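You operate a simulated robot arm through the tools that you are given. There is no shell and no other tool.

You are at the controls of a simulated robot arm. One attempt, no reset.

TASK
Put things in order on the counter top. At the end: the white stain stick from the counter top stands where the brown round brush stood; the brown round brush is on the orange carton (marked "OATS"); the clear jar (marked "BANDS") from the counter top is on the pink box (marked "DRYER SHEETS"); the yellow pegs stands where the blue pegs stood; the blue pegs stands where the white stain stick stood; whatever was shut is shut again. Leave all else as you found it, and nothing knocked over. Set down upright: jar.

The check looks at the end state, three seconds after you hand in, the way a careful person would. Anything else that was tipped, shoved, dropped, spilled or broken makes it a failure. Flat cloth is picked up by pressing the open fingertips on it (5 to 10 N) and closing them slowly along it; thin cloth reads only 2 to 8 mm in the jaws.

THE ROBOT
A 6-joint arm with a two-finger parallel gripper, fixed in place. Base frame: the origin is on the floor under the middle of its stand, x ahead of it, y to its left, z up; the work surface is at about z = 0.9. Readings come in m, rad, newtons and seconds.
With the tool pointing down near the work surface it reaches from about 0.24 to 0.66 m from the base axis. Its first joint turns from -1.152 to 1.152 rad. Payload 2.9 kg.
Tool frame: the origin (TCP) lies between the finger pads and is the grasp point; the fingertips stand 0.03 m ahead of it; z points along the fingers, y is the line along which they close. The gripper opens to 0.11 m. The fingers are 0.02 m wide and 0.01 m thick; the gripper's body (0.048 by 0.112 m) begins 0.055 m behind the TCP.
Orientation is that of the tool frame in the base frame, as [roll, pitch, yaw] about the fixed x, y, z axes, in that order (R = Rz(yaw) Ry(pitch) Rx(roll)). With the fingers straight down and closing along the base's y, the tool's x points along the base's -x, its y along +y and its z along -z.

THE INTERFACE
- The arm moves only by the tool step_arm. Its argument "increments" is a list of rows, each a list of 7 numbers: the shift along the tool's x, y, z in m, then the turn, a rotation vector about the tool's x, y, z in degrees, then the opening in per cent of the stroke, from 0 (shut) to 100 (fully open). In form: [[x, y, z, rx, ry, rz, jaw], ...]. A call has 1 to 20 rows; each row shifts and turns the commanded pose from where the row before left it, along the tool's axes as they then stand. A row lasts 0.2 s, in which the tool goes at most 0.05 m and 0.15 rad; a call with a longer step from one row to the next is refused whole, and so is a gripper value outside its range. A pose out of reach is approached as far as the arm can. The call stops where the force on the tool passes 40 N (or 10 N more than at its start, if that is more) or the arm is blocked; 0.2 s more then pass. The fingers move at their own pace (about 0.108 m/s each) and stop on an object; they squeeze with about 30 N. The grip force told is the motor's: it shows also when the fingers shut on nothing. Time passes only in rows, and 0.2 s behind the last, so rows that do not move let the fingers close. It gives the time, the measured TCP pose, the force on the tool (base axes), the opening and the grip force at its end, in the units of the frame above (readings bear some noise), with the torque about the TCP (base axes, N m) and any sound that the robot's microphone picked up.
- Cameras (640 x 400 px; columns grow to the right, rows downward): "scene" is fixed at [0.0716, 0.4204, 1.408]; the picture's right is [-0.83, -0.55, 0.00], its down [-0.17, 0.26, -0.95] and it looks along [0.52, -0.79, -0.31] (base axes); focal length 365 px, centre (320, 200). "wrist" rides on the gripper at [0.072, 0.017, -0.103] in the tool frame; the picture's right is [-0.23, 0.97, 0.00], its down [-0.76, -0.18, -0.62] and it looks along [-0.61, -0.14, 0.78] (tool axes); focal length 222 px, centre (320, 200). There is no depth. A picture from a camera that has moved, and an enlarged one, comes with that camera's place and axes in the base frame and with its lens.
- get_image(camera): a new picture of that camera. It takes no simulated time.
- enlarge(camera, box): a new picture of the part [left, top, right, bottom] of that camera's present view, enlarged. It takes no simulated time.
- hand_in(): hands the job in; it is judged then, once.

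Nothing tells you positions but the pictures and the camera data. Unless the task says otherwise, let go and move clear before handing in.

The tools are called after ">>>" by a JSON object that holds its "api" and its "payload". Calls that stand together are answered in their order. step_arm: Moves the arm, as the interface text tells. Its arguments: {"type":"object","properties":{"increments":{"type":"array","items":{"type":"array","items":{"type":"number"}}}},"required":["increments"]} The other tools are called the same way: get_image (camera) takes a picture; enlarge (camera, box) takes an enlarged picture of a part of a camera's view; hand_in () hands the job in.

At the start:

```text
t: 0.0
ee_pos: [0.3755, -0.0978, 1.2684]
orientation: [-3.141, 0.001, -3.141]
contact_force: [0.3, 0.1, 0.3]
torque: [-0.02, 0.03, 0.01]
gripper_width: 0.1097
grip_force: 0.2
```

scene: 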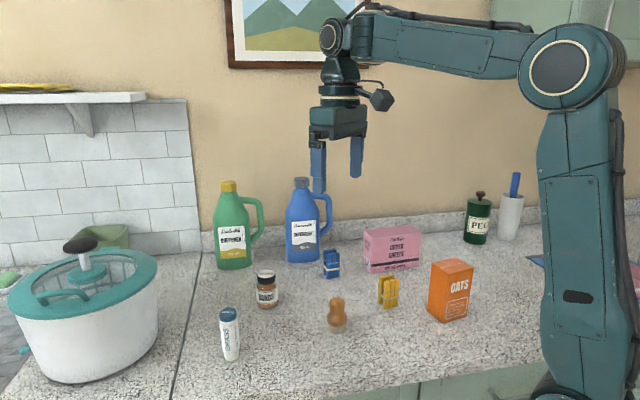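
wrist: 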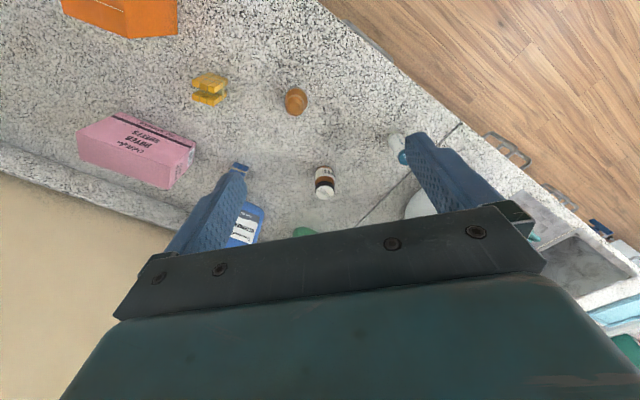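

I see a counter with bottles, a jar, white stick, brown brush, blue and yellow pegs, a pink box and an orange carton. I'll take enlarged pictures first to locate everything precisely.

>>> {"api": "enlarge", "payload": {"camera": "scene", "box": [200, 220, 360, 370]}}

>>> {"api": "enlarge", "payload": {"camera": "scene", "box": [310, 210, 490, 340]}}

>>> {"api": "enlarge", "payload": {"camera": "wrist", "box": [60, 0, 420, 240]}}

>>> {"api": "get_image", "payload": {"camera": "scene"}}

```text
2.67 times, centred on (280, 295) of scene
camera zoom: at [0.0716, 0.4204, 1.408], right [-0.83, -0.55, 0.0], down [-0.17, 0.26, -0.95], along [0.52, -0.79, -0.31], focal length 972 px, centre (427, -53)
```

zoom: 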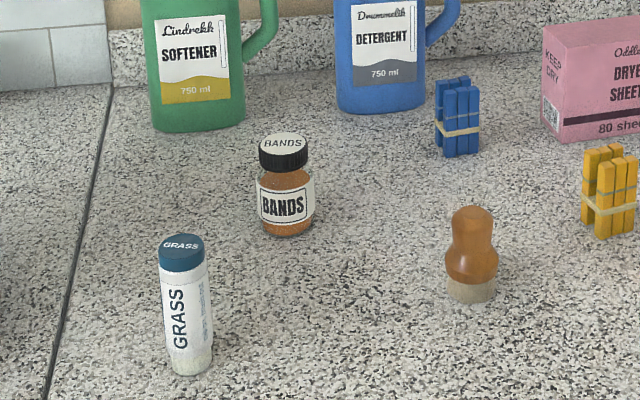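

```text
3.08 times, centred on (400, 275) of scene
camera zoom: at [0.0716, 0.4204, 1.408], right [-0.83, -0.55, 0.0], down [-0.17, 0.26, -0.95], along [0.52, -0.79, -0.31], focal length 1122 px, centre (74, -31)
```

zoom: 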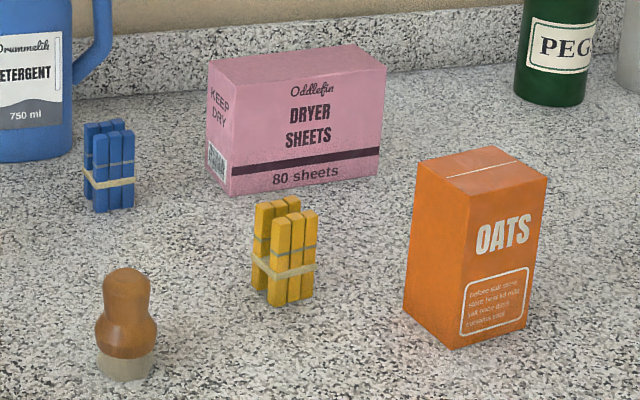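

```text
1.67 times, centred on (240, 120) of wrist
camera zoom: at [0.3036, -0.0823, 1.3735], right [0.23, 0.97, 0.0], down [0.76, -0.18, 0.62], along [0.61, -0.14, -0.78], focal length 370 px, centre (453, 333)
```

zoom: 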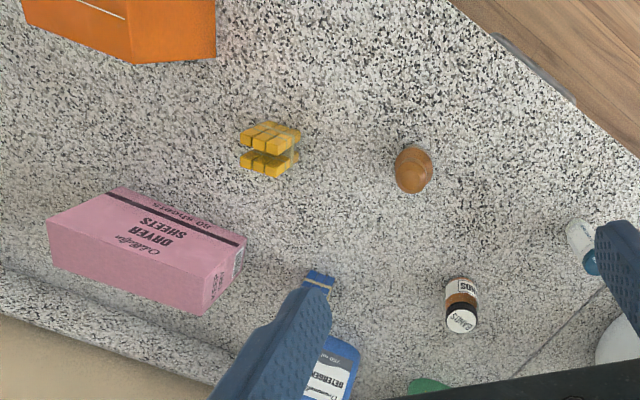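

```text
taken
```

scene: 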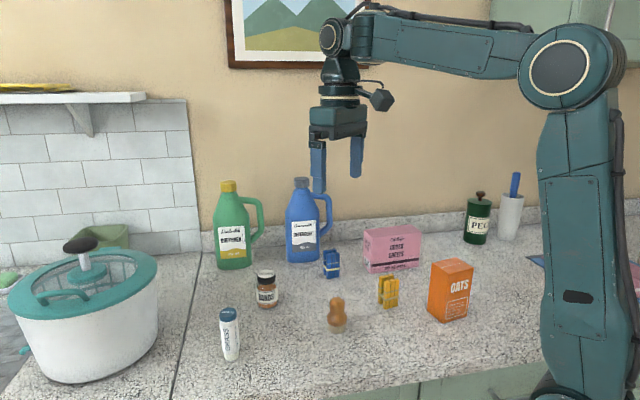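

The layout's clear: brush ≈(0.405,-0.150), stick ≈(0.532,0.033), jar ≈(0.592,-0.140), blue pegs ≈(0.533,-0.337), yellow pegs ≈(0.349,-0.293), pink box ≈(0.421,-0.481, top 1.01), and OATS carton ≈(0.224,-0.340, top 1.03). I'll hover over the brush first and check with the wrist camera.

>>> {"api": "step_arm", "payload": {"increments": [[-0.0059, -0.01044, 0.027, 0, 0, 0, 80], [-0.0059, -0.01044, 0.027, 0, 0, 0, 80], [-0.0059, -0.01044, 0.027, 0, 0, 0, 80], [-0.0059, -0.01044, 0.027, 0, 0, 0, 80], [-0.0059, -0.01044, 0.027, 0, 0, 0, 80], [0, 0, 0, 0, 0, 0, 80]]}}

>>> {"api": "get_image", "payload": {"camera": "wrist"}}

>>> {"api": "get_image", "payload": {"camera": "scene"}}

```text
t: 1.4
ee_pos: [0.4055, -0.1499, 1.1337]
orientation: [3.141, 0.0, -3.139]
contact_force: [-0.6, 0.0, 0.0]
torque: [0.03, 0.01, 0.02]
gripper_width: 0.0876
grip_force: 0.0
```

```text
taken
camera wrist: at [0.3338, -0.1345, 1.2385], right [0.23, 0.97, 0.0], down [0.76, -0.18, 0.62], along [0.61, -0.14, -0.78], focal length 222 px, centre (320, 200)
```

wrist: 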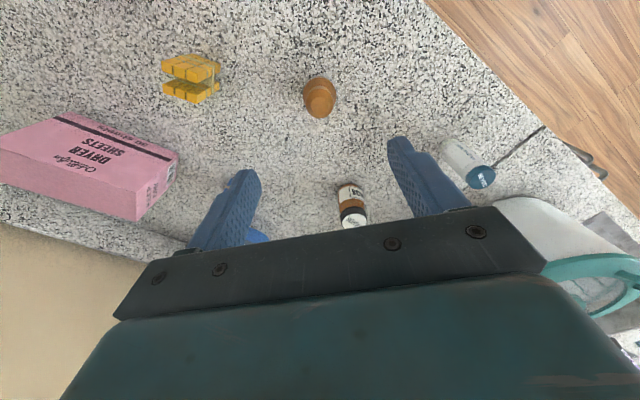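

```text
taken
```

scene: 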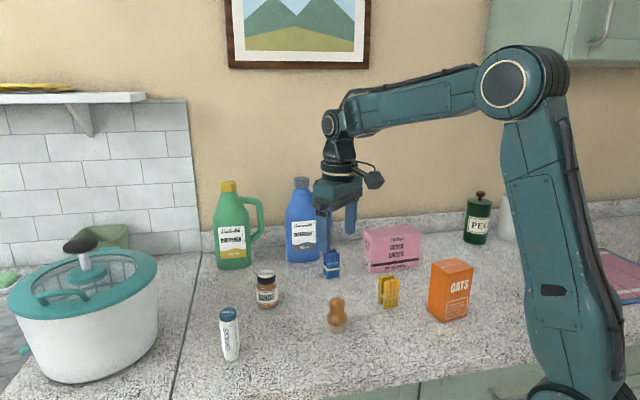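

The wrist view confirms the brush at (0.4056, -0.150), directly under the gripper. Next I'll descend straight down around it, then close.

>>> {"api": "step_arm", "payload": {"increments": [[0, 0, 0.03, 0, 0, 0, 75], [0, 0, 0.03, 0, 0, 0, 75], [0, 0, 0.03, 0, 0, 0, 75], [0, 0, 0.03, 0, 0, 0, 75], [0, 0, 0.03, 0, 0, 0, 75], [0, 0, 0.02, 0, 0, 0, 75], [0, 0, 0.017, 0, 0, 0, 75], [0, 0, 0, 0, 0, 0, 75]]}}

>>> {"api": "get_image", "payload": {"camera": "wrist"}}

>>> {"api": "enlarge", "payload": {"camera": "scene", "box": [270, 220, 430, 350]}}

```text
t: 3.2
ee_pos: [0.403, -0.1485, 0.9472]
orientation: [-3.141, -0.001, 3.14]
contact_force: [0.5, 0.1, -0.1]
torque: [0.02, 0.02, -0.02]
gripper_width: 0.0826
grip_force: 0.1
```

```text
taken
camera wrist: at [0.3316, -0.1337, 1.0516], right [0.23, 0.97, 0.0], down [0.76, -0.18, 0.62], along [0.61, -0.14, -0.78], focal length 222 px, centre (320, 200)
```

wrist: 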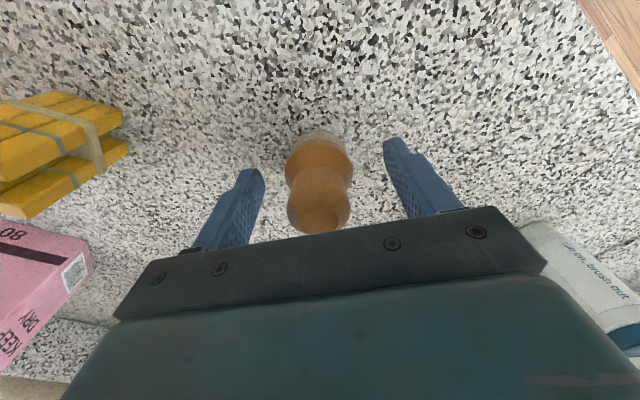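

```text
3.08 times, centred on (350, 285) of scene
camera zoom: at [0.0717, 0.4204, 1.408], right [-0.83, -0.55, 0.0], down [-0.17, 0.26, -0.95], along [0.52, -0.79, -0.31], focal length 1122 px, centre (228, -62)
```

zoom: 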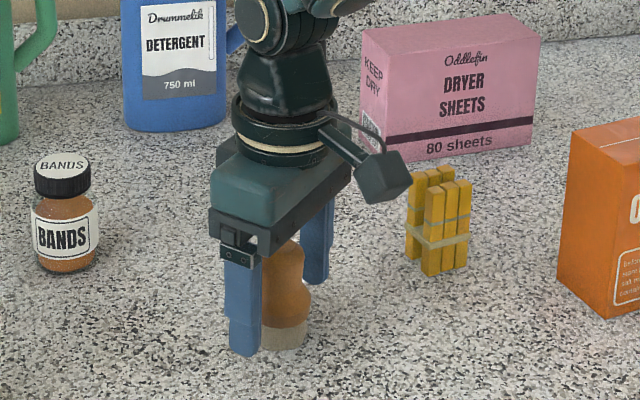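

The brush sits centred between the fingers. I'll close on it.

>>> {"api": "step_arm", "payload": {"increments": [[0, 0, 0, 0, 0, 0, 45], [0, 0, 0, 0, 0, 0, 38], [0, 0, 0, 0, 0, 0, 20], [0, 0, 0, 0, 0, 0, 20], [0, 0, 0, 0, 0, 0, 20]]}}

>>> {"api": "get_image", "payload": {"camera": "wrist"}}

```text
t: 4.4
ee_pos: [0.4035, -0.1481, 0.9475]
orientation: [3.14, 0.0, -3.141]
contact_force: [-0.3, -0.5, -0.3]
torque: [-0.06, 0.0, -0.02]
gripper_width: 0.0384
grip_force: 29.8
```

```text
taken
camera wrist: at [0.3316, -0.1337, 1.0519], right [0.23, 0.97, 0.0], down [0.76, -0.18, 0.62], along [0.61, -0.14, -0.78], focal length 222 px, centre (320, 200)
```

wrist: 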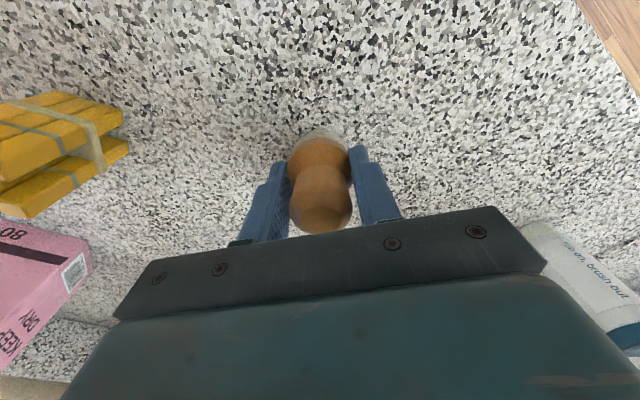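

Grip is firm at 38 mm. I'll lift straight up and check that the brush comes along before moving toward the carton.

>>> {"api": "step_arm", "payload": {"increments": [[0, 0, -0.01, 0, 0, 0, 20], [0, 0, -0.02, 0, 0, 0, 20], [0, 0, -0.03, 0, 0, 0, 20], [0, 0, -0.03, 0, 0, 0, 20], [0, 0, -0.03, 0, 0, 0, 20], [0, 0, -0.03, 0, 0, 0, 20], [0, 0, -0.03, 0, 0, 0, 20], [0, 0, -0.03, 0, 0, 0, 20], [0, 0, -0.02, 0, 0, 0, 20], [0, 0, 0, 0, 0, 0, 20]]}}

>>> {"api": "get_image", "payload": {"camera": "wrist"}}

>>> {"api": "get_image", "payload": {"camera": "scene"}}

```text
t: 6.6
ee_pos: [0.4045, -0.1511, 1.1795]
orientation: [3.141, 0.0, -3.14]
contact_force: [0.8, -0.6, -0.7]
torque: [-0.02, 0.02, -0.01]
gripper_width: 0.0385
grip_force: 29.8
```

```text
taken
camera wrist: at [0.3332, -0.1353, 1.283], right [0.23, 0.97, 0.0], down [0.76, -0.18, 0.62], along [0.61, -0.14, -0.78], focal length 222 px, centre (320, 200)
```

wrist: 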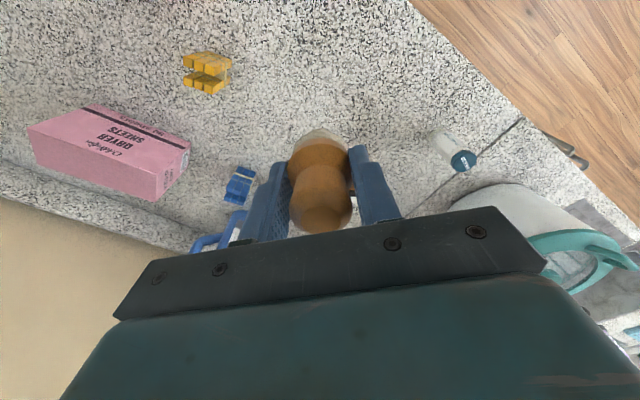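

```text
taken
```

scene: 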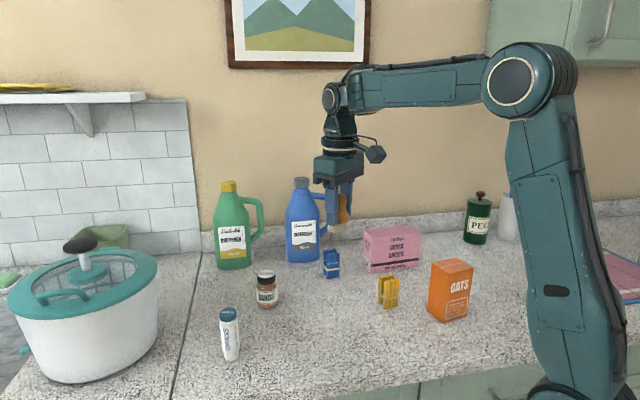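

The brush is held upright. I'm carrying it over the OATS carton at a safe height and will look before lowering.

>>> {"api": "step_arm", "payload": {"increments": [[0.01, -0.0105, 0, 0, 0, 0, 20], [0.02, -0.0211, 0, 0, 0, 0, 20], [0.02, -0.0211, 0, 0, 0, 0, 20], [0.02, -0.0211, 0, 0, 0, 0, 20], [0.02, -0.0211, 0, 0, 0, 0, 20], [0.02, -0.0211, 0, 0, 0, 0, 20], [0.02, -0.0211, 0, 0, 0, 0, 20], [0.02, -0.0211, 0, 0, 0, 0, 20], [0.02, -0.0211, 0, 0, 0, 0, 20], [0.0105, -0.0108, 0, 0, 0, 0, 20], [0, 0, 0, 0, 0, 0, 20]]}}

>>> {"api": "get_image", "payload": {"camera": "wrist"}}

>>> {"api": "get_image", "payload": {"camera": "scene"}}

```text
t: 9.0
ee_pos: [0.2239, -0.3407, 1.1773]
orientation: [3.141, 0.001, -3.141]
contact_force: [0.6, -0.6, -0.7]
torque: [0.02, -0.03, 0.01]
gripper_width: 0.0387
grip_force: 30.2
```

```text
taken
camera wrist: at [0.1521, -0.3244, 1.2816], right [0.23, 0.97, 0.0], down [0.76, -0.18, 0.62], along [0.61, -0.14, -0.78], focal length 222 px, centre (320, 200)
```

wrist: 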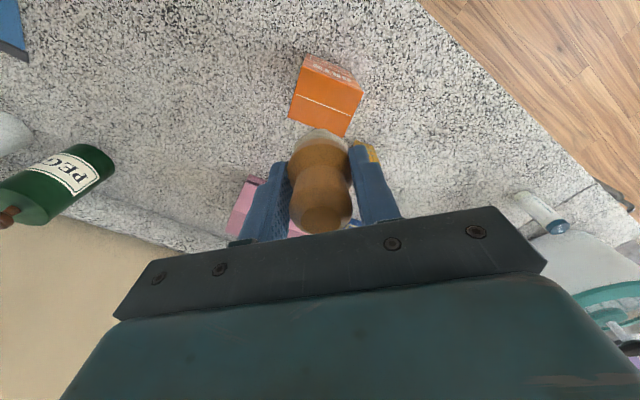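

```text
taken
```

scene: 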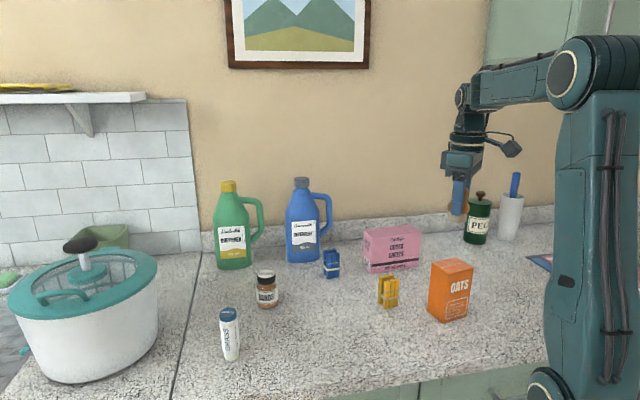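

>>> {"api": "enlarge", "payload": {"camera": "wrist", "box": [270, 40, 390, 140]}}

>>> {"api": "enlarge", "payload": {"camera": "scene", "box": [400, 180, 540, 340]}}

```text
4.00 times, centred on (330, 90) of wrist
camera zoom: at [0.1521, -0.3244, 1.2816], right [0.23, 0.97, 0.0], down [0.76, -0.18, 0.62], along [0.61, -0.14, -0.78], focal length 888 px, centre (280, 640)
```

zoom: 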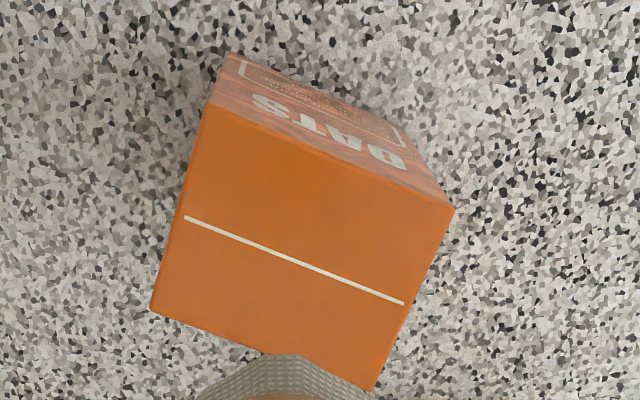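

```text
2.50 times, centred on (470, 260) of scene
camera zoom: at [0.0717, 0.4204, 1.408], right [-0.83, -0.55, 0.0], down [-0.17, 0.26, -0.95], along [0.52, -0.79, -0.31], focal length 912 px, centre (-55, 50)
```

zoom: 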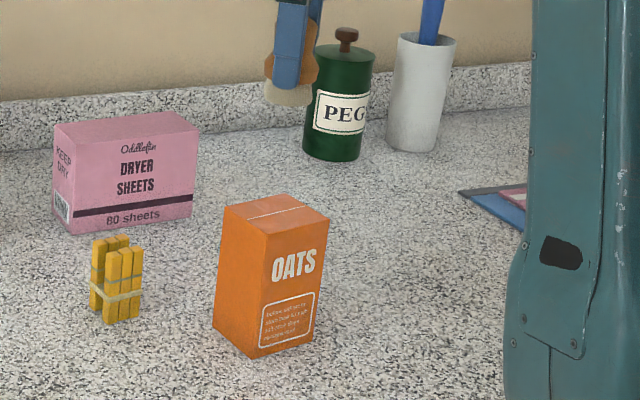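

The wrist view puts the carton top's centre near (0.2225, -0.3375). I'll make a small correction and lower toward it, then ease down with force checks.

>>> {"api": "step_arm", "payload": {"increments": [[0.0007, 0.0016, 0.01, 0, 0, 0, 20], [0.0007, 0.0016, 0.02, 0, 0, 0, 20], [0, 0, 0.02, 0, 0, 0, 20], [0, 0, 0.02, 0, 0, 0, 20], [0, 0, 0.01, 0, 0, 0, 20], [0, 0, 0.005, 0, 0, 0, 20], [0, 0, 0.005, 0, 0, 0, 20], [0, 0, 0, 0, 0, 0, 20]]}}

>>> {"api": "enlarge", "payload": {"camera": "scene", "box": [400, 180, 520, 330]}}

>>> {"api": "get_image", "payload": {"camera": "wrist"}}

```text
t: 10.8
ee_pos: [0.2229, -0.3363, 1.0869]
orientation: [-3.141, 0.0, -3.14]
contact_force: [-0.5, 0.3, 0.4]
torque: [-0.01, -0.01, 0.03]
gripper_width: 0.0384
grip_force: 30.1
```

```text
2.67 times, centred on (460, 255) of scene
camera zoom: at [0.0717, 0.4204, 1.408], right [-0.83, -0.55, 0.0], down [-0.17, 0.26, -0.95], along [0.52, -0.79, -0.31], focal length 972 px, centre (-53, 53)
```

zoom: 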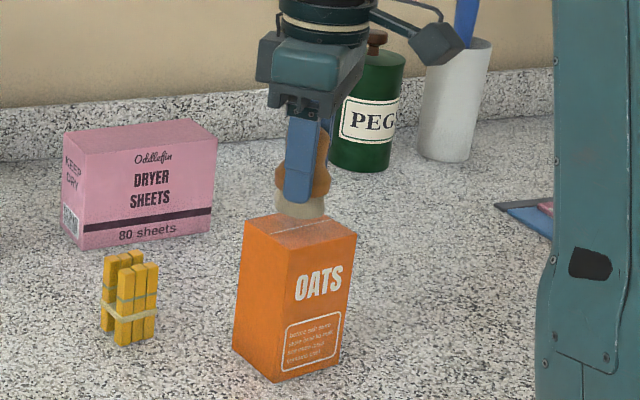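

```text
taken
camera wrist: at [0.1513, -0.3215, 1.1917], right [0.23, 0.97, 0.0], down [0.76, -0.18, 0.62], along [0.61, -0.14, -0.78], focal length 222 px, centre (320, 200)
```

wrist: 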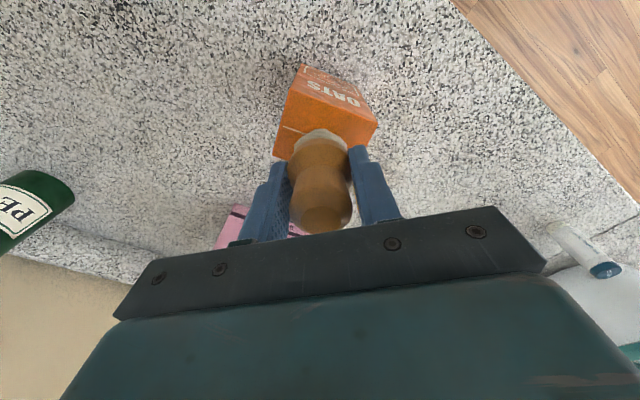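

Alignment looks good, with the brush about 1 cm above the carton. I'm easing down in small steps.

>>> {"api": "step_arm", "payload": {"increments": [[0, 0, 0.0025, 0, 0, 0, 20], [0, 0, 0.0025, 0, 0, 0, 20], [0, 0, 0.0025, 0, 0, 0, 20], [0, 0, 0, 0, 0, 0, 20]]}}

```text
t: 11.8
ee_pos: [0.2237, -0.3368, 1.0792]
orientation: [3.141, 0.001, -3.14]
contact_force: [0.2, -0.7, -0.7]
torque: [0.0, 0.01, 0.03]
gripper_width: 0.0387
grip_force: 29.8
```

>>> {"api": "step_arm", "payload": {"increments": [[0, 0, 0.002, 0, 0, 0, 20], [0, 0, 0.002, 0, 0, 0, 20], [0, 0, 0, 0, 0, 0, 20]]}}

>>> {"api": "enlarge", "payload": {"camera": "scene", "box": [420, 220, 500, 290]}}

```text
t: 12.6
ee_pos: [0.2229, -0.3361, 1.0758]
orientation: [3.14, 0.001, -3.14]
contact_force: [-0.1, 0.1, -1.5]
torque: [0.02, -0.05, -0.01]
gripper_width: 0.0383
grip_force: 30.2
```

```text
5.71 times, centred on (460, 255) of scene
camera zoom: at [0.0717, 0.4204, 1.408], right [-0.83, -0.55, 0.0], down [-0.17, 0.26, -0.95], along [0.52, -0.79, -0.31], focal length 2084 px, centre (-480, -114)
```

zoom: 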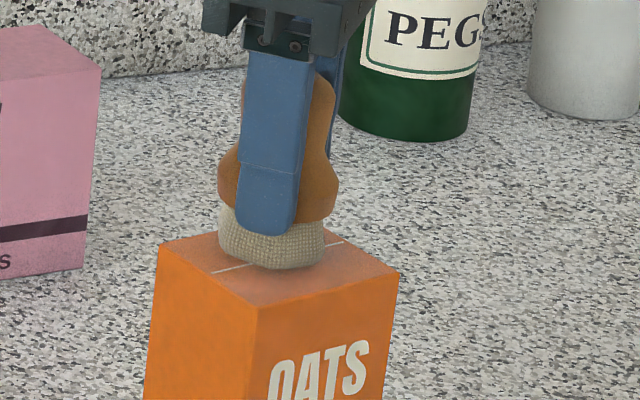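

>>> {"api": "step_arm", "payload": {"increments": [[0, 0, 0.0015, 0, 0, 0, 20], [0, 0, 0.0015, 0, 0, 0, 20], [0, 0, 0, 0, 0, 0, 20]]}}

>>> {"api": "enlarge", "payload": {"camera": "scene", "box": [420, 220, 500, 290]}}

```text
t: 13.4
ee_pos: [0.223, -0.3349, 1.0724]
orientation: [3.141, 0.0, -3.14]
contact_force: [0.4, -0.6, -0.7]
torque: [0.01, -0.01, -0.02]
gripper_width: 0.0386
grip_force: 29.5
```

```text
5.71 times, centred on (460, 255) of scene
camera zoom: at [0.0717, 0.4204, 1.408], right [-0.83, -0.55, 0.0], down [-0.17, 0.26, -0.95], along [0.52, -0.79, -0.31], focal length 2084 px, centre (-480, -114)
```

zoom: 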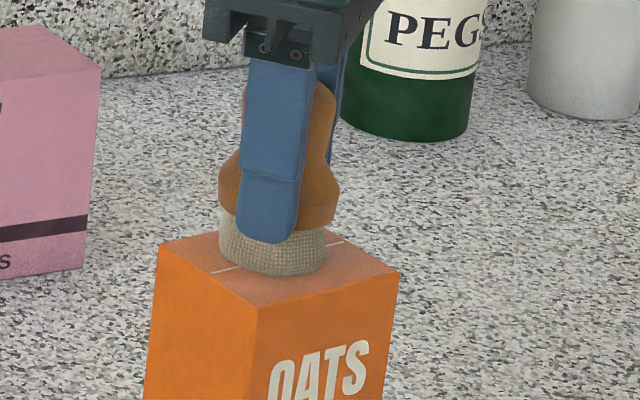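

>>> {"api": "step_arm", "payload": {"increments": [[0, 0, 0.0015, 0, 0, 0, 20], [0, 0, 0.0015, 0, 0, 0, 20], [0, 0, 0, 0, 0, 0, 20]]}}

>>> {"api": "enlarge", "payload": {"camera": "scene", "box": [420, 220, 500, 290]}}

```text
t: 14.2
ee_pos: [0.2245, -0.3362, 1.0716]
orientation: [-3.14, 0.003, -3.139]
contact_force: [-2.1, 6.6, 24.0]
torque: [0.44, 0.01, 0.02]
gripper_width: 0.0385
grip_force: 29.3
```

```text
5.71 times, centred on (460, 255) of scene
camera zoom: at [0.0714, 0.4209, 1.4078], right [-0.83, -0.55, 0.0], down [-0.17, 0.26, -0.95], along [0.52, -0.79, -0.31], focal length 2084 px, centre (-480, -114)
```

zoom: 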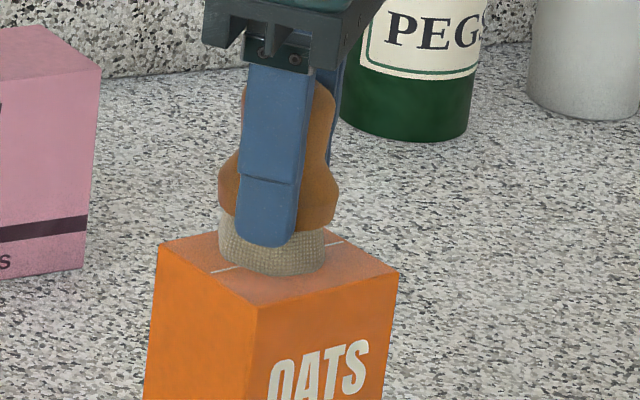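

Contact is felt at 24 N. I'll back off slightly, then open and check that the brush stands before rising.

>>> {"api": "step_arm", "payload": {"increments": [[0, 0, -0.0018, 0, 0, 0, 20], [0, 0, 0, 0, 0, 0, 20]]}}

```text
t: 14.8
ee_pos: [0.2224, -0.3374, 1.0711]
orientation: [-3.141, 0.0, 3.141]
contact_force: [1.6, 1.6, 3.7]
torque: [0.04, -0.19, 0.01]
gripper_width: 0.0384
grip_force: 30.4
```

>>> {"api": "step_arm", "payload": {"increments": [[0, 0, 0, 0, 0, 0, 40], [0, 0, 0, 0, 0, 0, 50], [0, 0, 0, 0, 0, 0, 60], [0, 0, 0, 0, 0, 0, 65], [0, 0, 0, 0, 0, 0, 65]]}}

>>> {"api": "enlarge", "payload": {"camera": "scene", "box": [420, 220, 500, 290]}}

>>> {"api": "get_image", "payload": {"camera": "wrist"}}

```text
t: 16.0
ee_pos: [0.2224, -0.3371, 1.071]
orientation: [3.141, -0.001, 3.14]
contact_force: [-0.1, 0.8, 0.4]
torque: [0.0, 0.01, -0.02]
gripper_width: 0.0713
grip_force: 0.0
```

```text
5.71 times, centred on (460, 255) of scene
camera zoom: at [0.0716, 0.4204, 1.408], right [-0.83, -0.55, 0.0], down [-0.17, 0.26, -0.95], along [0.52, -0.79, -0.31], focal length 2084 px, centre (-480, -114)
```

zoom: 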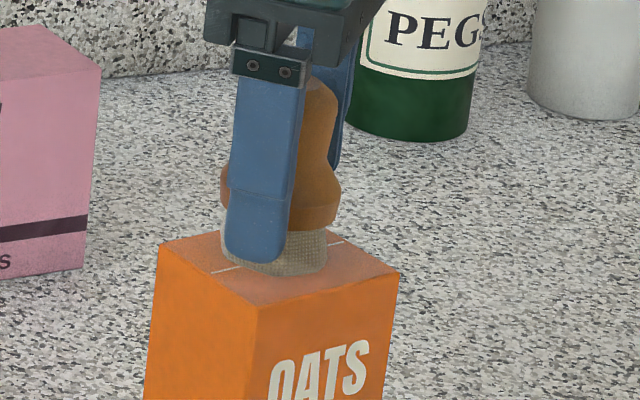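

```text
taken
camera wrist: at [0.1509, -0.3214, 1.1765], right [0.23, 0.97, 0.0], down [0.76, -0.18, 0.62], along [0.61, -0.14, -0.78], focal length 222 px, centre (320, 200)
```

wrist: 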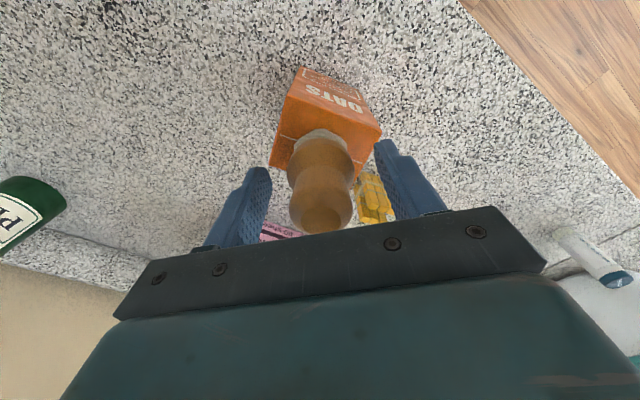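

The brush stands on the carton. I'll rise clear and verify.

>>> {"api": "step_arm", "payload": {"increments": [[0, 0, -0.01, 0, 0, 0, 65], [0, 0, -0.02, 0, 0, 0, 65], [0, 0, -0.03, 0, 0, 0, 70], [0, 0, -0.03, 0, 0, 0, 75], [0, 0, -0.03, 0, 0, 0, 75], [-0.02, 0.024, 0, 0, 0, 0, 75], [-0.0238, 0.0284, 0, 0, 0, 0, 75], [-0.0238, 0.0284, 0, 0, 0, 0, 75]]}}

>>> {"api": "get_image", "payload": {"camera": "scene"}}

>>> {"api": "enlarge", "payload": {"camera": "scene", "box": [400, 210, 520, 330]}}

```text
t: 17.8
ee_pos: [0.2887, -0.2545, 1.1899]
orientation: [3.14, 0.001, 3.142]
contact_force: [-0.5, -0.2, 0.0]
torque: [-0.01, 0.0, 0.02]
gripper_width: 0.0827
grip_force: 0.0
```

```text
taken
```

scene: 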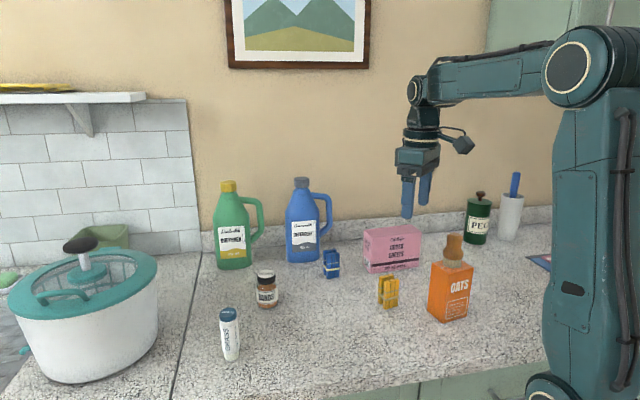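

```text
3.33 times, centred on (460, 270) of scene
camera zoom: at [0.0717, 0.4204, 1.4079], right [-0.83, -0.55, 0.0], down [-0.17, 0.26, -0.95], along [0.52, -0.79, -0.31], focal length 1216 px, centre (-147, -33)
```

zoom: 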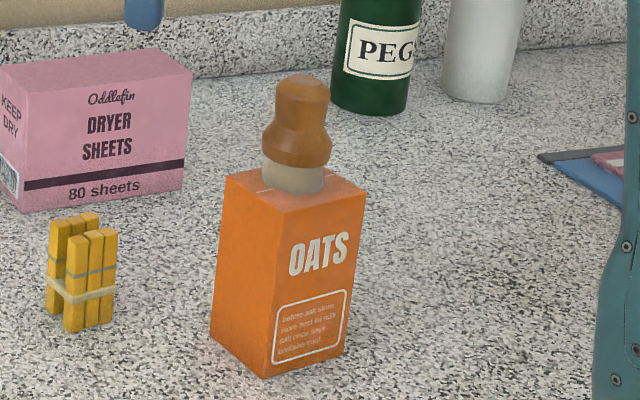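

The brush stands squarely on the carton. Now I'll hover above the white stick.

>>> {"api": "step_arm", "payload": {"increments": [[-0.0202, 0.024, 0, 0, 0, 0, 75], [-0.0202, 0.024, 0, 0, 0, 0, 75], [-0.0202, 0.024, 0, 0, 0, 0, 75], [-0.0202, 0.024, 0, 0, 0, 0, 75], [-0.0202, 0.024, 0, 0, 0, 0, 75], [-0.0202, 0.024, 0, 0, 0, 0, 75], [-0.0202, 0.024, 0, 0, 0, 0, 75], [-0.0202, 0.024, 0, 0, 0, 0, 75], [-0.0202, 0.024, 0, 0, 0, 0, 75], [-0.0202, 0.024, 0, 0, 0, 0, 75], [-0.0202, 0.024, 0, 0, 0, 0, 75], [-0.0202, 0.024, 0, 0, 0, 0, 75], [0, 0, 0, 0, 0, 0, 75]]}}

>>> {"api": "get_image", "payload": {"camera": "wrist"}}

>>> {"api": "get_image", "payload": {"camera": "scene"}}

```text
t: 20.6
ee_pos: [0.5329, 0.0332, 1.1903]
orientation: [3.141, -0.001, -3.141]
contact_force: [-0.8, -1.0, 0.7]
torque: [0.01, -0.02, 0.03]
gripper_width: 0.0828
grip_force: 0.1
```

```text
taken
camera wrist: at [0.4613, 0.0485, 1.2949], right [0.23, 0.97, 0.0], down [0.76, -0.18, 0.62], along [0.61, -0.14, -0.78], focal length 222 px, centre (320, 200)
```

wrist: 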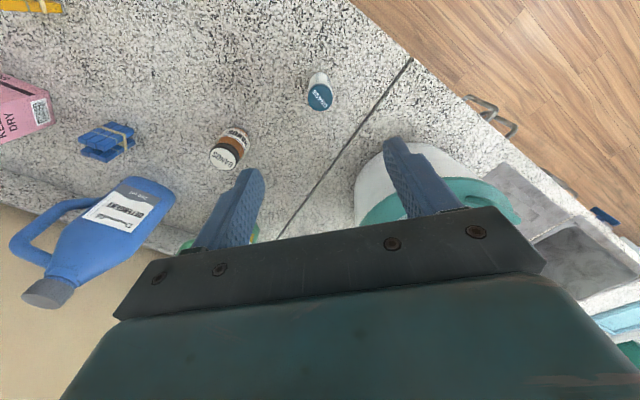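

```text
taken
```

scene: 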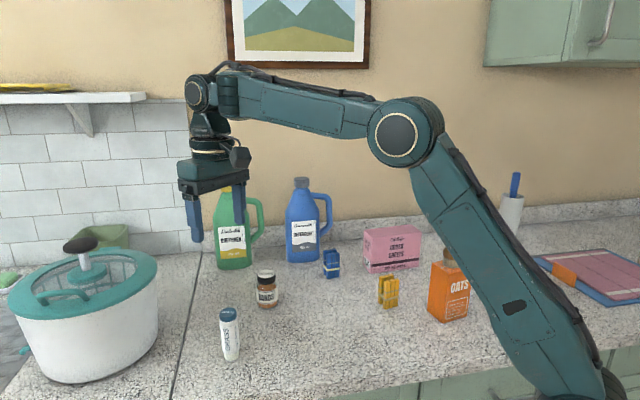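

>>> {"api": "enlarge", "payload": {"camera": "wrist", "box": [260, 40, 380, 140]}}

>>> {"api": "enlarge", "payload": {"camera": "wrist", "box": [50, 90, 270, 210]}}

```text
4.00 times, centred on (320, 90) of wrist
camera zoom: at [0.4613, 0.0485, 1.2949], right [0.23, 0.97, 0.0], down [0.76, -0.18, 0.62], along [0.61, -0.14, -0.78], focal length 888 px, centre (320, 640)
```

zoom: 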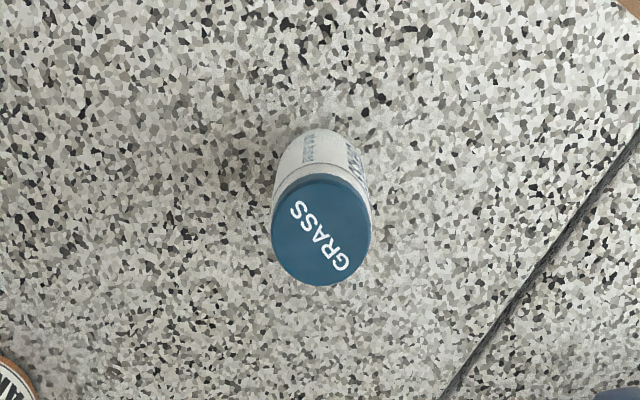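

```text
2.91 times, centred on (160, 150) of wrist
camera zoom: at [0.4613, 0.0485, 1.2949], right [0.23, 0.97, 0.0], down [0.76, -0.18, 0.62], along [0.61, -0.14, -0.78], focal length 646 px, centre (786, 346)
```

zoom: 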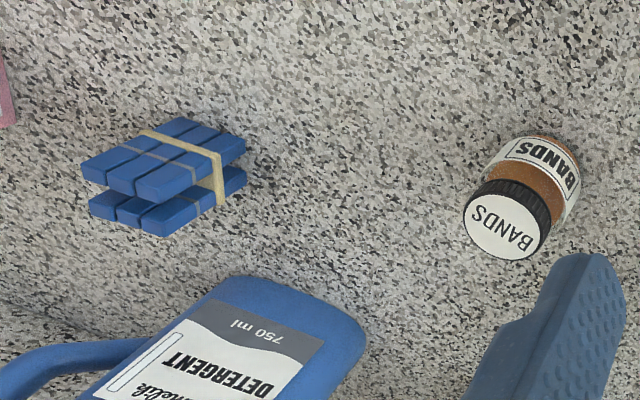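

The stick's at (0.5325, 0.032), centred under the jaws. Descending to grasp it just above mid-height.

>>> {"api": "step_arm", "payload": {"increments": [[0, 0, 0.03, 0, 0, 0, 75], [0, 0, 0.03, 0, 0, 0, 75], [0, 0, 0.03, 0, 0, 0, 75], [0, 0, 0.03, 0, 0, 0, 75], [0, 0, 0.03, 0, 0, 0, 75], [0, 0, 0.03, 0, 0, 0, 75], [0, 0, 0.03, 0, 0, 0, 75], [0, 0, 0.018, 0, 0, 0, 75], [0, 0, 0, 0, 0, 0, 75]]}}

>>> {"api": "get_image", "payload": {"camera": "wrist"}}

>>> {"api": "enlarge", "payload": {"camera": "scene", "box": [160, 230, 320, 380]}}

```text
t: 22.6
ee_pos: [0.5337, 0.0328, 0.9624]
orientation: [3.14, 0.0, -3.14]
contact_force: [0.3, 0.2, -0.3]
torque: [-0.05, -0.03, 0.03]
gripper_width: 0.0825
grip_force: 0.0
```

```text
taken
camera wrist: at [0.4619, 0.048, 1.0676], right [0.23, 0.97, 0.0], down [0.76, -0.18, 0.62], along [0.61, -0.14, -0.78], focal length 222 px, centre (320, 200)
```

wrist: 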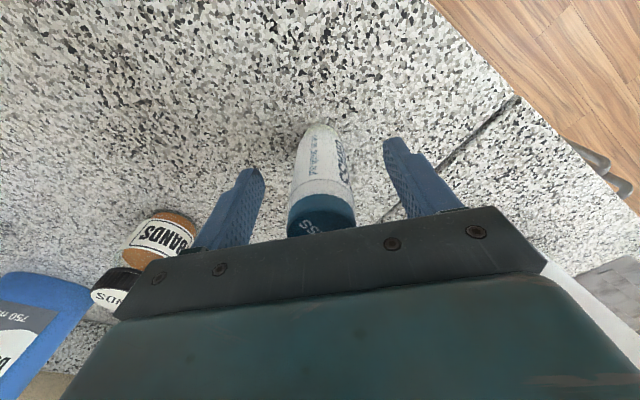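

```text
2.67 times, centred on (240, 305) of scene
camera zoom: at [0.0716, 0.4204, 1.408], right [-0.83, -0.55, 0.0], down [-0.17, 0.26, -0.95], along [0.52, -0.79, -0.31], focal length 972 px, centre (533, -80)
```

zoom: 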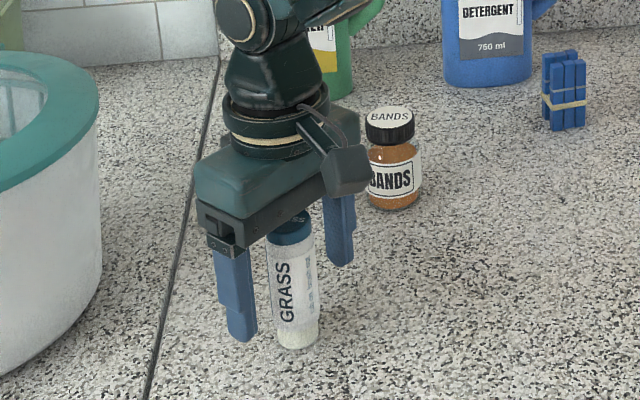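

>>> {"api": "step_arm", "payload": {"increments": [[0, 0, 0, 0, 0, 0, 45], [0, 0, 0, 0, 0, 0, 35], [0, 0, 0, 0, 0, 0, 15], [0, 0, 0, 0, 0, 0, 15], [0, 0, 0, 0, 0, 0, 15]]}}

>>> {"api": "get_image", "payload": {"camera": "wrist"}}

```text
t: 23.8
ee_pos: [0.5334, 0.0325, 0.9627]
orientation: [-3.14, 0.0, -3.141]
contact_force: [0.4, 0.6, -0.4]
torque: [-0.02, 0.01, 0.0]
gripper_width: 0.0319
grip_force: 30.1
```

```text
taken
camera wrist: at [0.4619, 0.048, 1.0679], right [0.23, 0.97, 0.0], down [0.76, -0.18, 0.62], along [0.61, -0.14, -0.78], focal length 222 px, centre (320, 200)
```

wrist: 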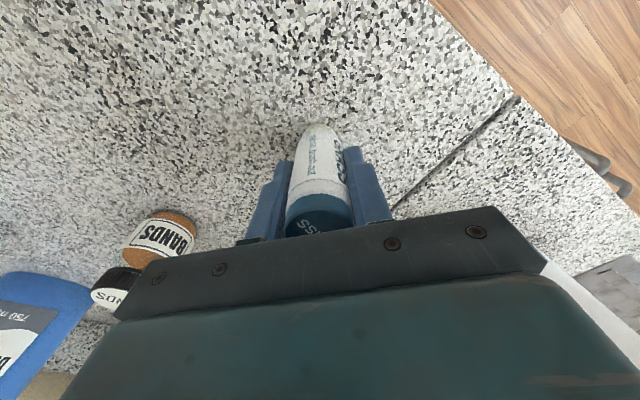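

The stick is held. I'll lift it and carry it to the brush's former spot at (0.4045, -0.149), then lower it.

>>> {"api": "step_arm", "payload": {"increments": [[0, 0, -0.01, 0, 0, 0, 15], [0, 0, -0.02, 0, 0, 0, 15], [0, 0, -0.03, 0, 0, 0, 15], [0, 0, -0.03, 0, 0, 0, 15], [0, 0, -0.02, 0, 0, 0, 15], [0.00813, -0.01169, 0, 0, 0, 0, 15], [0.01613, -0.02269, 0, 0, 0, 0, 15], [0.01613, -0.02269, 0, 0, 0, 0, 15], [0.01613, -0.02269, 0, 0, 0, 0, 15], [0.01613, -0.02269, 0, 0, 0, 0, 15], [0.01613, -0.02269, 0, 0, 0, 0, 15], [0.01613, -0.02269, 0, 0, 0, 0, 15], [0.01613, -0.02269, 0, 0, 0, 0, 15], [0.00813, -0.011, 0, 0, 0, 0, 15], [0, 0, 0, 0, 0, 0, 15]]}}

>>> {"api": "get_image", "payload": {"camera": "wrist"}}

>>> {"api": "get_image", "payload": {"camera": "scene"}}

```text
t: 27.0
ee_pos: [0.4032, -0.1506, 1.0746]
orientation: [3.14, 0.001, -3.139]
contact_force: [0.1, -0.4, -0.7]
torque: [-0.02, 0.02, 0.0]
gripper_width: 0.0317
grip_force: 30.2
```

```text
taken
camera wrist: at [0.3315, -0.1351, 1.1785], right [0.23, 0.97, 0.0], down [0.76, -0.18, 0.62], along [0.61, -0.14, -0.78], focal length 222 px, centre (320, 200)
```

wrist: 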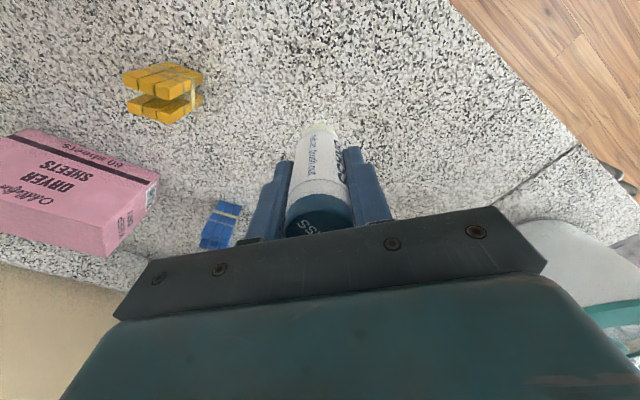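

```text
taken
```

scene: 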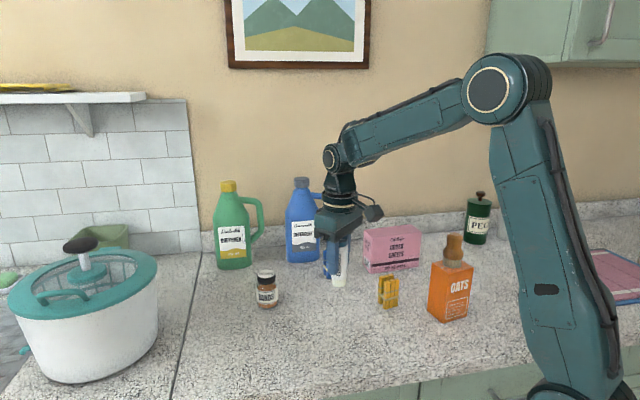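

>>> {"api": "step_arm", "payload": {"increments": [[0, 0, 0.01, 0, 0, 0, 15], [0, 0, 0.025, 0, 0, 0, 15], [0, 0, 0.03, 0, 0, 0, 15], [0, 0, 0.025, 0, 0, 0, 15], [0, 0, 0.01, 0, 0, 0, 15], [0, 0, 0.005, 0, 0, 0, 15], [0, 0, 0, 0, 0, 0, 15]]}}

>>> {"api": "enlarge", "payload": {"camera": "scene", "box": [270, 220, 430, 350]}}

```text
t: 28.6
ee_pos: [0.4039, -0.1498, 0.9664]
orientation: [-3.141, 0.001, 3.141]
contact_force: [0.4, -0.8, -1.2]
torque: [0.0, 0.01, -0.02]
gripper_width: 0.0318
grip_force: 30.0
```

```text
3.08 times, centred on (350, 285) of scene
camera zoom: at [0.0717, 0.4204, 1.408], right [-0.83, -0.55, 0.0], down [-0.17, 0.26, -0.95], along [0.52, -0.79, -0.31], focal length 1122 px, centre (228, -62)
```

zoom: 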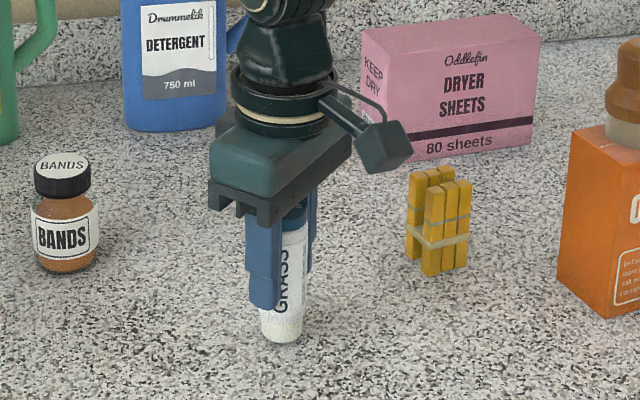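

>>> {"api": "step_arm", "payload": {"increments": [[0, 0, 0.0015, 0, 0, 0, 15], [0, 0, 0.0015, 0, 0, 0, 15], [0, 0, 0, 0, 0, 0, 15]]}}

```text
t: 29.4
ee_pos: [0.4055, -0.149, 0.9644]
orientation: [3.141, -0.001, 3.141]
contact_force: [0.5, -0.5, -1.0]
torque: [-0.01, -0.02, 0.02]
gripper_width: 0.0318
grip_force: 30.0
```

>>> {"api": "step_arm", "payload": {"increments": [[0, 0, 0.0012, 0, 0, 0, 15], [0, 0, 0, 0, 0, 0, 15]]}}

```text
t: 30.0
ee_pos: [0.4043, -0.1495, 0.9638]
orientation: [3.14, 0.001, 3.141]
contact_force: [-0.4, 0.2, -0.8]
torque: [-0.02, 0.01, 0.0]
gripper_width: 0.032
grip_force: 30.1
```

>>> {"api": "step_arm", "payload": {"increments": [[0, 0, 0.0012, 0, 0, 0, 15], [0, 0, 0, 0, 0, 0, 15]]}}

```text
t: 30.6
ee_pos: [0.4045, -0.1495, 0.9637]
orientation: [-3.141, 0.0, 3.14]
contact_force: [-5.8, -0.6, 11.7]
torque: [0.04, 0.32, 0.01]
gripper_width: 0.032
grip_force: 29.9
```

The stick touches the counter, so I'll relieve the force slightly and release.

>>> {"api": "step_arm", "payload": {"increments": [[0, 0, -0.0006, 0, 0, 0, 15], [0, 0, 0, 0, 0, 0, 15], [0, 0, 0, 0, 0, 0, 32], [0, 0, 0, 0, 0, 0, 40], [0, 0, 0, 0, 0, 0, 55], [0, 0, 0, 0, 0, 0, 65], [0, 0, 0, 0, 0, 0, 65]]}}

>>> {"api": "get_image", "payload": {"camera": "wrist"}}

>>> {"api": "enlarge", "payload": {"camera": "scene", "box": [270, 220, 430, 350]}}

```text
t: 32.2
ee_pos: [0.4054, -0.1499, 0.9639]
orientation: [3.141, 0.0, 3.141]
contact_force: [0.1, -0.1, 0.0]
torque: [-0.03, -0.02, 0.02]
gripper_width: 0.0714
grip_force: 0.1
```

```text
taken
camera wrist: at [0.3331, -0.134, 1.0683], right [0.23, 0.97, 0.0], down [0.76, -0.18, 0.62], along [0.61, -0.14, -0.78], focal length 222 px, centre (320, 200)
```

wrist: 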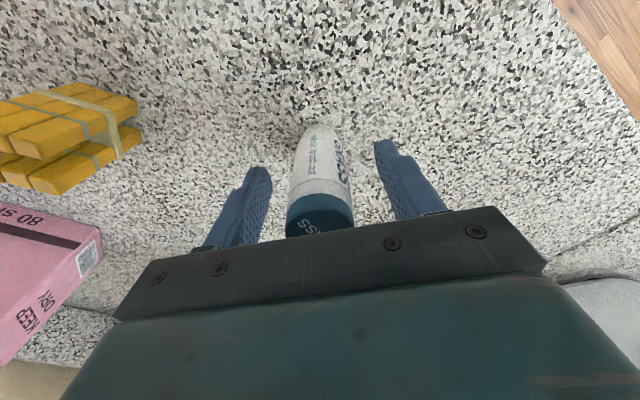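

```text
3.08 times, centred on (350, 285) of scene
camera zoom: at [0.0716, 0.4204, 1.408], right [-0.83, -0.55, 0.0], down [-0.17, 0.26, -0.95], along [0.52, -0.79, -0.31], focal length 1122 px, centre (228, -62)
```

zoom: 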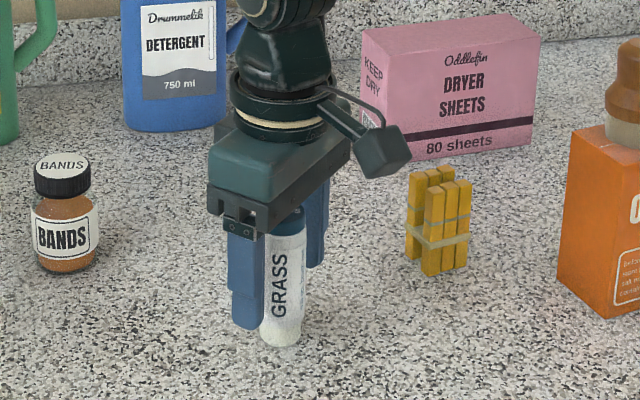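

The stick stands upright at the brush's old place. I'll rise, turn the tool 40° to line up with the peg bundle's rows, and move over the blue pegs.

>>> {"api": "step_arm", "payload": {"increments": [[0, 0, -0.01, 0, 0, 0, 65], [0, 0, -0.03, 0, 0, 0, 70], [0, 0, -0.04, 0, 0, 0, 75], [0, 0, -0.04, 0, 0, 0, 75], [0, 0, -0.04, 0, 0, 0, 75], [0, 0, -0.04, 0, 0, 0, 75], [0, 0, -0.03, 0, 0, 8, 75], [0, 0, 0, 0, 0, 8, 75], [0, 0, 0, 0, 0, 8, 75], [0, 0, 0, 0, 0, 8, 75], [0, 0, 0, 0, 0, 8, 75], [0, 0, 0, 0, 0, 0, 75]]}}

>>> {"api": "get_image", "payload": {"camera": "wrist"}}

>>> {"api": "get_image", "payload": {"camera": "scene"}}

```text
t: 34.8
ee_pos: [0.4021, -0.149, 1.1938]
orientation: [-3.141, 0.0, 2.442]
contact_force: [0.5, -0.5, -0.5]
torque: [-0.02, -0.02, 0.0]
gripper_width: 0.0825
grip_force: 0.1
```

```text
taken
camera wrist: at [0.3604, -0.0913, 1.2984], right [0.8, 0.6, 0.0], down [0.47, -0.63, 0.62], along [0.37, -0.5, -0.78], focal length 222 px, centre (320, 200)
```

wrist: 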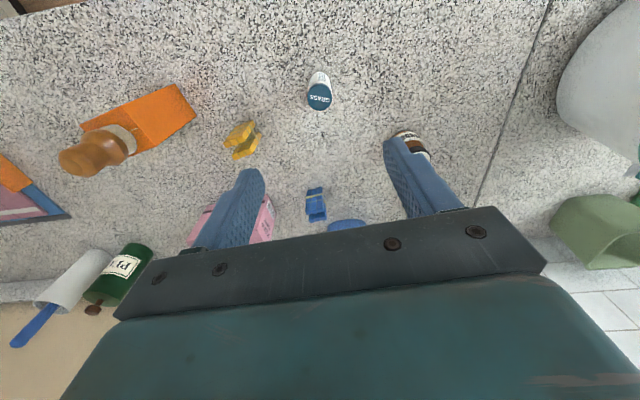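

```text
taken
```

scene: 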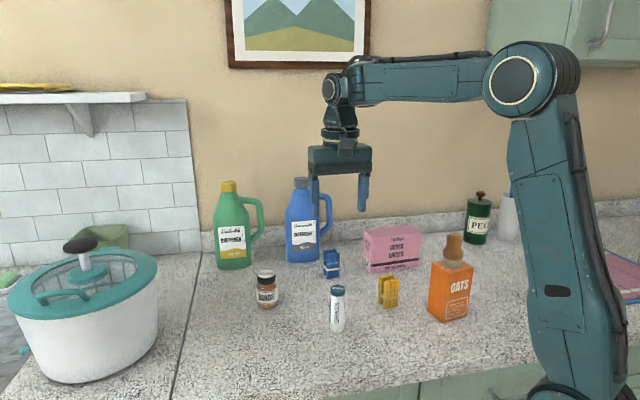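

>>> {"api": "step_arm", "payload": {"increments": [[-0.0137, -0.0038, 0, 0, 0, 0, 75], [-0.0274, -0.0076, 0, 0, 0, 0, 75], [-0.0274, -0.0076, 0, 0, 0, 0, 75], [-0.0274, -0.0076, 0, 0, 0, 0, 75], [-0.0274, -0.0076, 0, 0, 0, 0, 75], [-0.0274, -0.0076, 0, 0, 0, 0, 75], [-0.0274, -0.0076, 0, 0, 0, 0, 75], [-0.0274, -0.0076, 0, 0, 0, 0, 75], [-0.0135, -0.004, 0, 0, 0, 0, 75], [0, 0, 0, 0, 0, 0, 75]]}}

>>> {"api": "get_image", "payload": {"camera": "wrist"}}

>>> {"api": "enlarge", "payload": {"camera": "wrist", "box": [270, 60, 390, 140]}}

>>> {"api": "get_image", "payload": {"camera": "scene"}}

```text
t: 37.0
ee_pos: [0.5095, -0.3173, 1.182]
orientation: [-3.14, 0.001, 2.445]
contact_force: [0.3, -0.3, -0.7]
torque: [0.0, 0.04, -0.01]
gripper_width: 0.0825
grip_force: 0.0
out of reach, approached as far as the arm can: row 8, 9
```

```text
taken
camera wrist: at [0.4664, -0.2593, 1.287], right [0.8, 0.6, 0.0], down [0.47, -0.63, 0.62], along [0.37, -0.5, -0.78], focal length 222 px, centre (320, 200)
```

wrist: 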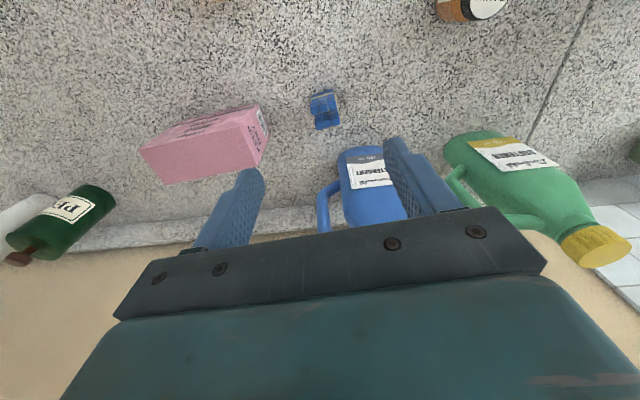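

```text
5.00 times, centred on (330, 100) of wrist
camera zoom: at [0.4664, -0.2593, 1.287], right [0.8, 0.6, 0.0], down [0.47, -0.63, 0.62], along [0.37, -0.5, -0.78], focal length 1111 px, centre (270, 700)
```

zoom: 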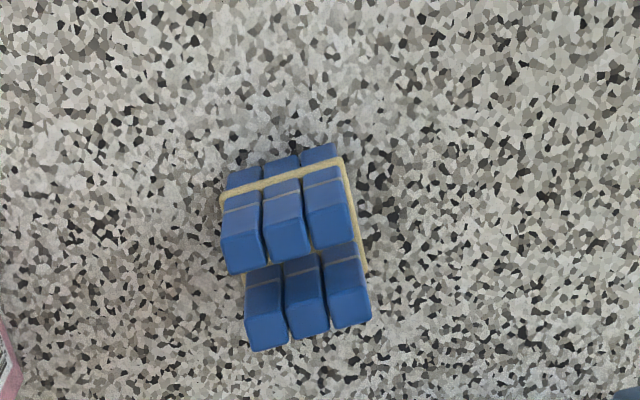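

```text
taken
```

scene: 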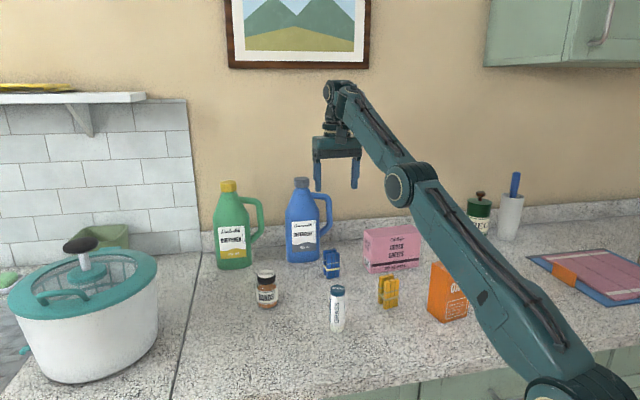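

At this height the reach limit is about r = 0.60, and it grows lower down. The pegs are at (0.533, -0.336), with rows aligned to the jaws. I'll descend first, then see where the commanded pose sits.

>>> {"api": "step_arm", "payload": {"increments": [[0, 0, 0.03, 0, 0, 0, 75], [0, 0, 0.03, 0, 0, 0, 75], [0, 0, 0.03, 0, 0, 0, 75], [0, 0, 0.01, 0, 0, 0, 75], [0, 0, 0, 0, 0, 0, 75]]}}

>>> {"api": "get_image", "payload": {"camera": "scene"}}

```text
t: 38.2
ee_pos: [0.5081, -0.3184, 1.0824]
orientation: [3.14, -0.001, 2.444]
contact_force: [0.2, -0.2, -0.4]
torque: [-0.02, 0.02, -0.02]
gripper_width: 0.0825
grip_force: 0.0
```

```text
taken
```

scene: 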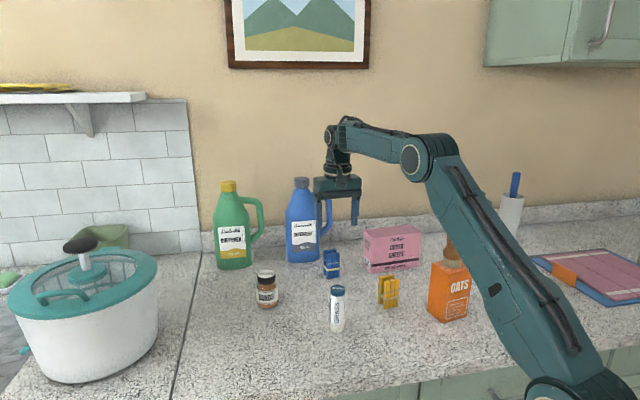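

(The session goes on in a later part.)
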